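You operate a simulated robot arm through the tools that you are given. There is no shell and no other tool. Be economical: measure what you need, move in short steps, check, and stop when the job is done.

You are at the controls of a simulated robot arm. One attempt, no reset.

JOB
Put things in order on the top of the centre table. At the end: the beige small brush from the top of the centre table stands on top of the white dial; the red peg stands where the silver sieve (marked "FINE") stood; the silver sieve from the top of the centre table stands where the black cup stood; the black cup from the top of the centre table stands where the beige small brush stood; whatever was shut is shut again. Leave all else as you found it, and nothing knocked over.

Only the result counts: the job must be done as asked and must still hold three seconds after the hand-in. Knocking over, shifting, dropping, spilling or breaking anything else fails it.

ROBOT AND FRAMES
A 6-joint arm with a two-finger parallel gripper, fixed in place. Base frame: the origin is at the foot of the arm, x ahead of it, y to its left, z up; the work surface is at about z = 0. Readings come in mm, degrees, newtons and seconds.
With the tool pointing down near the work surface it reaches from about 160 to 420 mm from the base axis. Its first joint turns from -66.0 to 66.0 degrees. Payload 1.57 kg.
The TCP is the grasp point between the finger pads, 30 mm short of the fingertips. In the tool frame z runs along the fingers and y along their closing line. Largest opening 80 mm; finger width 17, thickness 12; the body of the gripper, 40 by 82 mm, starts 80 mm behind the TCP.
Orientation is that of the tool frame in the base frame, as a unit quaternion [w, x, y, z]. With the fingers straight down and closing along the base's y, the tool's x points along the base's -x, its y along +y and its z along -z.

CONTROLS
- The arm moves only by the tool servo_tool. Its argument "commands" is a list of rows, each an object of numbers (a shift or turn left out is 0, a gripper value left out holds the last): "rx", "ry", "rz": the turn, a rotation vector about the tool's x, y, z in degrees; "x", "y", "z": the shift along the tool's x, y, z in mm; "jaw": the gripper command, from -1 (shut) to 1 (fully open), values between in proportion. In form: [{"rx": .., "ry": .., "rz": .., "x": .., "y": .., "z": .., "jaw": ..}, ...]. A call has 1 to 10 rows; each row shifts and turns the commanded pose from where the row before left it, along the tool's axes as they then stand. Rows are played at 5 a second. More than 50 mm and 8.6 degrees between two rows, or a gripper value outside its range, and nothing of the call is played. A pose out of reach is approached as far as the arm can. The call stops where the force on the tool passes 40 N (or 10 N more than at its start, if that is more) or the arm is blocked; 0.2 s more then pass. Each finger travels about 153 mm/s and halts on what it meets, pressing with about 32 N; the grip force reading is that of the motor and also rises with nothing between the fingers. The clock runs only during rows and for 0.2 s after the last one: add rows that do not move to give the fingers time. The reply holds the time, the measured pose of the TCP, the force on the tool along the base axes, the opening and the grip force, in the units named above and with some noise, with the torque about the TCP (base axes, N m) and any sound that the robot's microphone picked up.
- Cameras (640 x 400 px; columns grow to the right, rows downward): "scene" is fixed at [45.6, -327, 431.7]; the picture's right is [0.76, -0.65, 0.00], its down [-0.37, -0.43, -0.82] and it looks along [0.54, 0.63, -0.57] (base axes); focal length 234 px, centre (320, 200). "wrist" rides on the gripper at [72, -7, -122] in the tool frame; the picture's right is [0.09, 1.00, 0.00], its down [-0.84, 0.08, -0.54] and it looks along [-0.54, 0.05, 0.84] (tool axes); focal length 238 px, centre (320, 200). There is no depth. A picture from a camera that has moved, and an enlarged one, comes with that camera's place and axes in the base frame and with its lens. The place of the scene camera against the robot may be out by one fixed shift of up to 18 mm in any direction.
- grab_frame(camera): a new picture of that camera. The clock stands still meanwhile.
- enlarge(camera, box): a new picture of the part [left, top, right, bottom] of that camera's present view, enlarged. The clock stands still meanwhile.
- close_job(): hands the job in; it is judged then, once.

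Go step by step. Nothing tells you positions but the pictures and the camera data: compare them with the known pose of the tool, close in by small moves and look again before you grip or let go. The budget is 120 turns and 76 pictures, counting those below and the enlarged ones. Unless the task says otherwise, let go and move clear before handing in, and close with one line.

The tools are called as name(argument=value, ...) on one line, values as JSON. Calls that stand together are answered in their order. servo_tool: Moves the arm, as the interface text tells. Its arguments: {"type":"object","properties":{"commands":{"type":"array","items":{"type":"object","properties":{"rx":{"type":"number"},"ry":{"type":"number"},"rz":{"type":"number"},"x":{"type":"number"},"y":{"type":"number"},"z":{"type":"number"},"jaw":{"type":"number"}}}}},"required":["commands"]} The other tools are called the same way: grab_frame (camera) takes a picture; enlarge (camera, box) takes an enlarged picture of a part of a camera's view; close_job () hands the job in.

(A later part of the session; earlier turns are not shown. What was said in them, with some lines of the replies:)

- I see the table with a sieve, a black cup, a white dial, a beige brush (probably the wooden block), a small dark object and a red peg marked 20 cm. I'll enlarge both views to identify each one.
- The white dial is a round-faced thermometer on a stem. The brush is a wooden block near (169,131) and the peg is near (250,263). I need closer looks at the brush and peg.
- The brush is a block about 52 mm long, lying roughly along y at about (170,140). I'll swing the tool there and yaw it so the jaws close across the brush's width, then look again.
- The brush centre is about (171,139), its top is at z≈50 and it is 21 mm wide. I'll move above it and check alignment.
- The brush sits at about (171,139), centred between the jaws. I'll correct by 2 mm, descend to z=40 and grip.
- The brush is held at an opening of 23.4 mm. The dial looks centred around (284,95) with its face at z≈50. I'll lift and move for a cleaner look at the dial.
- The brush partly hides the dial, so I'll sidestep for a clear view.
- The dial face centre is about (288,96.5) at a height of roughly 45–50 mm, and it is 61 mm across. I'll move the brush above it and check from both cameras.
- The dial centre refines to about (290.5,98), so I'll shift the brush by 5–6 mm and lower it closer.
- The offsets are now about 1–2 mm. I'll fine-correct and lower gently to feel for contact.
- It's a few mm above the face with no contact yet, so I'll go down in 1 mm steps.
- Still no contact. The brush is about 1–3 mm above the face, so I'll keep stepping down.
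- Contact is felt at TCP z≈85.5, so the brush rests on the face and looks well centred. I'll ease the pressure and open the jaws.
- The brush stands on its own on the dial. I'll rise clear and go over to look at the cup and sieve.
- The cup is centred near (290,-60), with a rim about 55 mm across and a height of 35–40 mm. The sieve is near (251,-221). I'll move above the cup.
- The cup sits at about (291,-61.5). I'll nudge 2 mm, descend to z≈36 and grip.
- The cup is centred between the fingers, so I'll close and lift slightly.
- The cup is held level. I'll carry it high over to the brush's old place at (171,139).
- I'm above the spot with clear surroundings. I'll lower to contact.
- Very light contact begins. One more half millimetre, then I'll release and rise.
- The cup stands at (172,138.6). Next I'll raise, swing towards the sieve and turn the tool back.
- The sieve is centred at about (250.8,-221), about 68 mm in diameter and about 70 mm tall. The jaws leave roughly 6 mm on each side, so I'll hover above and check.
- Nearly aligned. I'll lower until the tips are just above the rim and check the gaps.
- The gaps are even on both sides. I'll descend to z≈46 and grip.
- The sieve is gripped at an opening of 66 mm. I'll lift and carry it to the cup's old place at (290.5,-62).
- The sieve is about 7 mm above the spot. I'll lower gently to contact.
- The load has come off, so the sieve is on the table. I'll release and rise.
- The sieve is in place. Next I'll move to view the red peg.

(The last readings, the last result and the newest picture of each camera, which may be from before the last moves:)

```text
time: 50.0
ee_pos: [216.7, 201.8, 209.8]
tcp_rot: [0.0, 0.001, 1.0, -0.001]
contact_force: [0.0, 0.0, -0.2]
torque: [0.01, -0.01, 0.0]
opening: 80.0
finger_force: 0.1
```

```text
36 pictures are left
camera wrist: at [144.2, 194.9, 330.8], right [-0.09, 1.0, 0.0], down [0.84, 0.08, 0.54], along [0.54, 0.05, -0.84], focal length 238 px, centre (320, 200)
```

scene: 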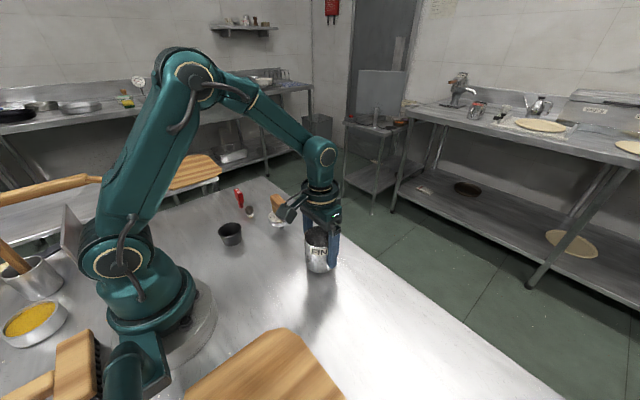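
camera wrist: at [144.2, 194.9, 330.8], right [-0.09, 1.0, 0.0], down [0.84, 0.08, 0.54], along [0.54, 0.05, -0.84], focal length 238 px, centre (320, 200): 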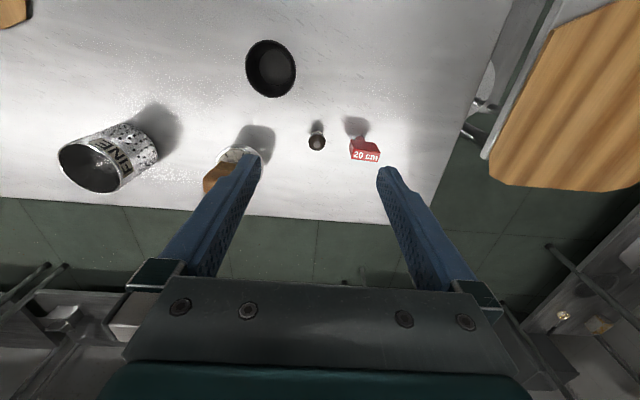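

enlarge(camera="wrist", box=[290, 100, 400, 180])

```text
5.00 times, centred on (345, 140) of wrist
camera zoom: at [144.2, 194.9, 330.8], right [-0.09, 1.0, 0.0], down [0.84, 0.08, 0.54], along [0.54, 0.05, -0.84], focal length 1192 px, centre (195, 500)
```

zoom: 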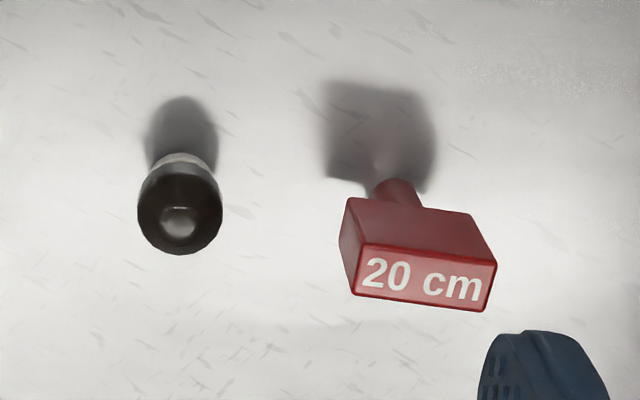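

The peg is centred near (250.5,261), with its head about 33×13 mm, lying along y, and its top at z≈57. The small shaker is at y≈200, so I'll open to only about 56 mm and hover above.

servo_tool(commands=[{"x": -16.9, "y": 29.6, "jaw": 0.4}, {"x": -16.9, "y": 29.6}, {"z": 45}, {"z": 45}, {"z": 20}, {}])

enlarge(camera="wrist", box=[200, 80, 440, 240])

enlarge(camera="scene", box=[210, 160, 290, 230])

```text
time: 51.4
ee_pos: [249.2, 258.1, 100.4]
tcp_rot: [0.001, 0.001, 1.0, -0.001]
contact_force: [-0.3, 0.3, -0.1]
torque: [0.03, 0.0, 0.02]
opening: 55.8
finger_force: 0.1
```

```text
2.50 times, centred on (320, 160) of wrist
camera zoom: at [177.4, 253.1, 221.6], right [-0.09, 1.0, 0.0], down [0.84, 0.08, 0.54], along [0.54, 0.05, -0.84], focal length 596 px, centre (320, 300)
```

zoom: 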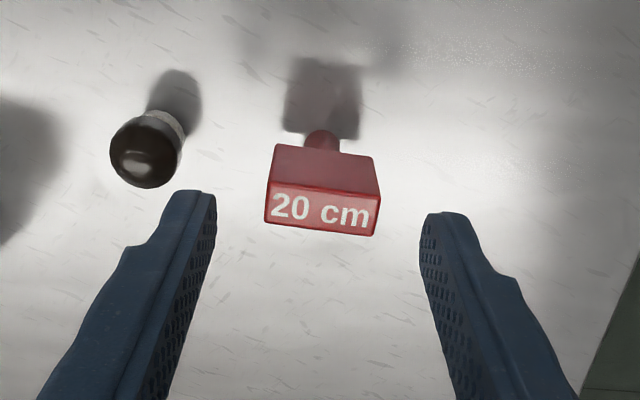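

```text
5.71 times, centred on (250, 195) of scene
camera zoom: at [45.6, -327.0, 431.7], right [0.76, -0.65, 0.0], down [-0.37, -0.43, -0.82], along [0.54, 0.63, -0.57], focal length 1337 px, centre (720, 229)
```

zoom: 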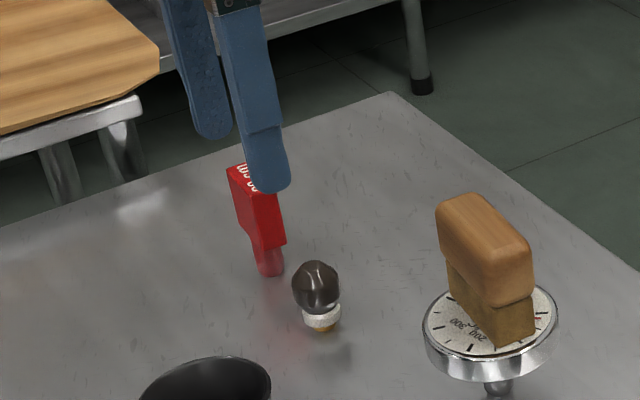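

The peg is well centred. I'll narrow the jaws to 46 mm to clear the shaker, check the gaps, and descend.

servo_tool(commands=[{"x": -1.5, "y": 1, "jaw": 0.15}, {"z": 15}, {"z": 8}, {}])

enlarge(camera="wrist", box=[200, 80, 440, 240])

```text
time: 52.4
ee_pos: [251.6, 260.7, 76.1]
tcp_rot: [0.001, 0.001, 1.0, 0.0]
contact_force: [-0.2, 0.4, -0.3]
torque: [0.0, 0.0, 0.02]
opening: 46.0
finger_force: 0.1
```

```text
2.50 times, centred on (320, 160) of wrist
camera zoom: at [180.7, 254.1, 197.5], right [-0.09, 1.0, 0.0], down [0.84, 0.08, 0.54], along [0.54, 0.05, -0.84], focal length 596 px, centre (320, 300)
```

zoom: 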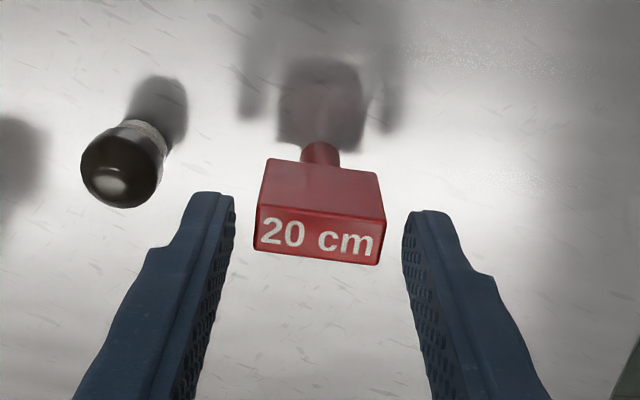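

The gaps are even and the shaker is clear. I'll descend to z≈42 and grip.

servo_tool(commands=[{"z": 12}, {"z": 12}, {"z": 10}, {}])

servo_tool(commands=[{"jaw": -1}, {"jaw": -1}, {"jaw": -1}, {}])

grab_frame(camera="wrist")

```text
time: 53.4
ee_pos: [252.1, 261.5, 40.4]
tcp_rot: [0.0, 0.001, 1.0, -0.001]
contact_force: [-0.3, 0.2, 0.3]
torque: [0.01, 0.0, 0.03]
opening: 46.2
finger_force: 0.2
```

```text
time: 54.4
ee_pos: [252.3, 260.5, 41.4]
tcp_rot: [0.001, 0.001, 1.0, 0.0]
contact_force: [0.7, -0.2, -0.3]
torque: [0.0, 0.0, 0.02]
opening: 32.6
finger_force: 31.9
```

```text
31 pictures are left
camera wrist: at [180.9, 254.9, 163.1], right [-0.09, 1.0, 0.0], down [0.84, 0.08, 0.54], along [0.54, 0.05, -0.84], focal length 238 px, centre (320, 200)
```

wrist: 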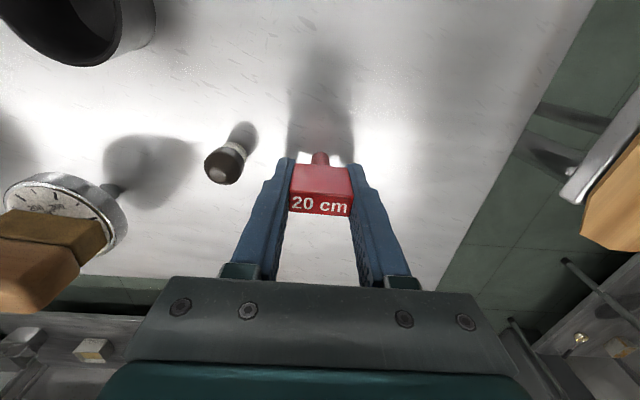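

The peg is gripped. I'll lift it high and carry it to the sieve's old place at (251,-219.5).

servo_tool(commands=[{"z": -40}, {"z": -45}, {"z": -45}, {}])

servo_tool(commands=[{"y": -48}, {"y": -48}, {"y": -48}, {"y": -48}, {"y": -48}, {"y": -48}, {"y": -48}, {"y": -48}, {"y": -48}, {"y": -48}])

servo_tool(commands=[{"z": 40}, {"z": 40}, {"z": 30}, {}])

grab_frame(camera="wrist")

```text
time: 55.4
ee_pos: [252.4, 260.2, 171.4]
tcp_rot: [0.001, 0.0, 1.0, -0.001]
contact_force: [-0.2, -0.6, -0.8]
torque: [0.0, -0.01, -0.03]
opening: 32.8
finger_force: 31.8
```

```text
time: 57.6
ee_pos: [251.0, -219.4, 175.7]
tcp_rot: [0.0, 0.0, 1.0, 0.0]
contact_force: [0.5, -0.1, -0.3]
torque: [-0.01, 0.0, -0.01]
opening: 33.0
finger_force: 31.5
```

```text
time: 58.6
ee_pos: [251.0, -219.6, 62.2]
tcp_rot: [0.001, 0.002, 1.0, -0.001]
contact_force: [1.0, 0.6, -0.7]
torque: [0.02, 0.0, -0.01]
opening: 32.9
finger_force: 32.2
```

```text
30 pictures are left
camera wrist: at [180.0, -225.6, 183.5], right [-0.09, 1.0, 0.0], down [0.84, 0.08, 0.54], along [0.54, 0.05, -0.84], focal length 238 px, centre (320, 200)
```

wrist: 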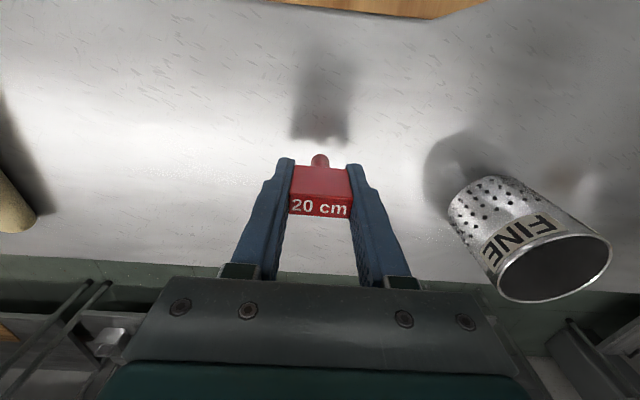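

I'm over the spot and will lower to contact gently.

servo_tool(commands=[{"z": 10}, {"z": 7}, {}])

servo_tool(commands=[{"z": 1}, {}])

servo_tool(commands=[{"z": 1}, {}])

```text
time: 59.4
ee_pos: [251.4, -219.5, 45.8]
tcp_rot: [0.002, 0.001, 1.0, 0.001]
contact_force: [-0.1, -0.3, -0.9]
torque: [0.01, -0.04, 0.01]
opening: 32.7
finger_force: 31.9
```

```text
time: 60.0
ee_pos: [252.3, -220.2, 44.5]
tcp_rot: [0.0, 0.001, 1.0, -0.001]
contact_force: [0.0, 0.2, 0.2]
torque: [0.0, -0.02, 0.01]
opening: 32.7
finger_force: 31.9
```

```text
time: 60.6
ee_pos: [252.1, -220.2, 43.8]
tcp_rot: [0.0, 0.001, 1.0, 0.001]
contact_force: [0.3, 0.6, 0.6]
torque: [0.02, 0.0, 0.02]
opening: 32.8
finger_force: 32.0
```

servo_tool(commands=[{"z": 1}, {}])

servo_tool(commands=[{"z": 0.8}, {}])

servo_tool(commands=[{"z": 0.6}, {}])

```text
time: 61.2
ee_pos: [252.2, -219.8, 42.6]
tcp_rot: [0.0, 0.0, 1.0, 0.0]
contact_force: [0.5, -1.2, 0.2]
torque: [0.01, 0.03, 0.01]
opening: 33.0
finger_force: 32.0
```

```text
time: 61.8
ee_pos: [253.0, -219.5, 42.0]
tcp_rot: [0.001, 0.001, 1.0, 0.0]
contact_force: [-0.3, -0.5, -1.1]
torque: [0.02, 0.01, 0.04]
opening: 32.6
finger_force: 31.9
```

```text
time: 62.4
ee_pos: [253.0, -219.9, 41.6]
tcp_rot: [0.001, 0.001, 1.0, -0.001]
contact_force: [0.4, -0.5, -0.6]
torque: [-0.01, 0.01, -0.01]
opening: 32.7
finger_force: 31.8
```

Not quite touching yet. I'll take two more half-millimetre steps.

servo_tool(commands=[{"z": 0.5}, {}])

servo_tool(commands=[{"z": 0.5}, {}])

enlarge(camera="scene", box=[330, 250, 410, 340])

```text
time: 63.0
ee_pos: [251.9, -218.3, 39.8]
tcp_rot: [0.001, -0.001, 1.0, -0.001]
contact_force: [-0.2, 0.2, 7.6]
torque: [0.03, 0.02, 0.0]
opening: 32.8
finger_force: 32.3
```

```text
time: 63.6
ee_pos: [252.4, -218.5, 40.3]
tcp_rot: [0.002, 0.0, 1.0, -0.001]
contact_force: [1.0, 0.8, 15.9]
torque: [0.07, 0.02, -0.01]
opening: 32.6
finger_force: 32.5
```

```text
4.44 times, centred on (370, 295) of scene
camera zoom: at [45.6, -327.0, 431.8], right [0.76, -0.65, 0.0], down [-0.37, -0.43, -0.82], along [0.54, 0.63, -0.57], focal length 1040 px, centre (98, -222)
```

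zoom: 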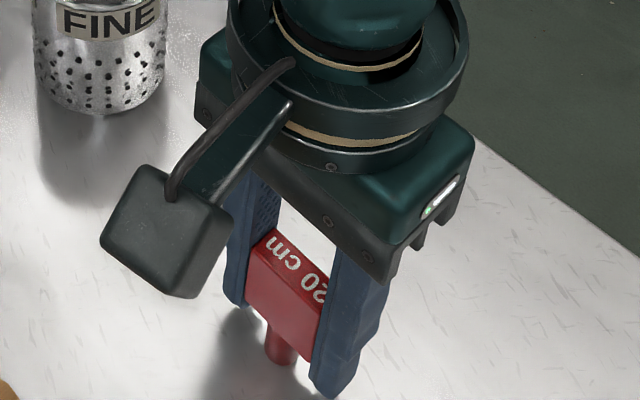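

It's in firm contact, so I'll back off 0.9 mm, open and check.

servo_tool(commands=[{"z": -0.9}, {}, {"jaw": -0.1}, {"jaw": 0.2}, {"jaw": 0.4}, {}])

servo_tool(commands=[{"z": -20}, {"z": -30}, {"z": -45}, {"z": -45}, {"x": 30}, {}])

grab_frame(camera="scene")

grab_frame(camera="wrist")

```text
time: 65.0
ee_pos: [251.1, -219.7, 40.7]
tcp_rot: [0.001, 0.001, 1.0, -0.001]
contact_force: [0.4, 0.3, 0.3]
torque: [0.0, -0.05, -0.01]
opening: 56.1
finger_force: 0.0
```

```text
time: 66.4
ee_pos: [221.2, -218.0, 180.7]
tcp_rot: [0.001, 0.0, 1.0, -0.001]
contact_force: [-0.7, -0.7, -0.2]
torque: [0.01, -0.03, -0.01]
opening: 55.7
finger_force: 0.1
```

```text
28 pictures are left
```

scene: 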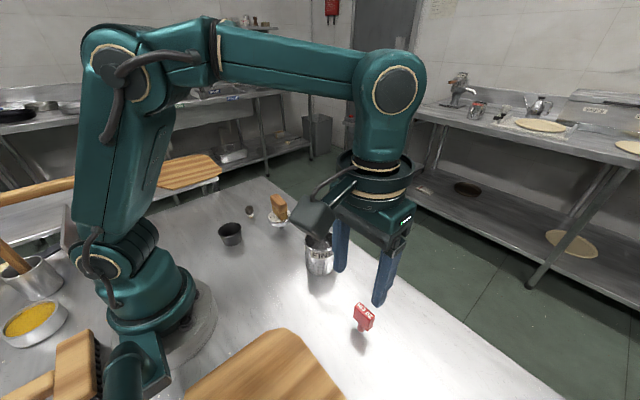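

```text
27 pictures are left
camera wrist: at [150.3, -224.4, 302.3], right [-0.09, 1.0, 0.0], down [0.84, 0.08, 0.54], along [0.54, 0.05, -0.84], focal length 238 px, centre (320, 200)
```

wrist: 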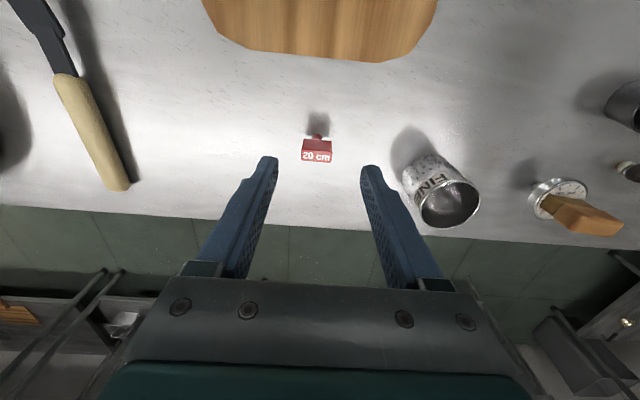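

Everything is standing. I'll take one last check of the brush and dial.

enlarge(camera="scene", box=[210, 170, 350, 290])

```text
3.33 times, centred on (280, 230) of scene
camera zoom: at [45.6, -327.0, 431.7], right [0.76, -0.65, 0.0], down [-0.37, -0.43, -0.82], along [0.54, 0.63, -0.57], focal length 780 px, centre (453, 100)
```

zoom: 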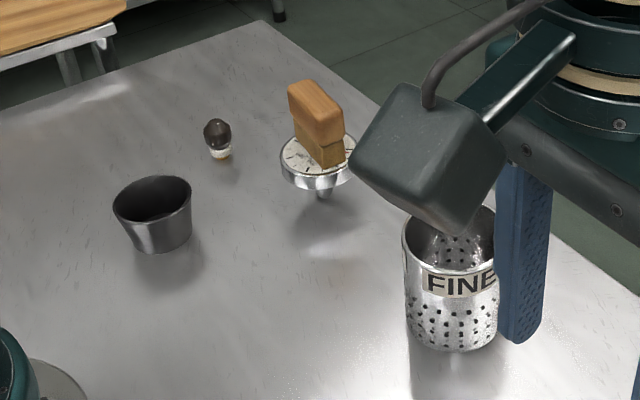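

All four items are in their places, the shaker is untouched, and the gripper is clear, so I'm handing in.

close_job()

```text
The job is handed in.
```

The job is done and handed in: the brush stands on the dial, the cup where the brush was, the sieve where the cup was, and the peg where the sieve was. Nothing was knocked over, and I opened nothing.
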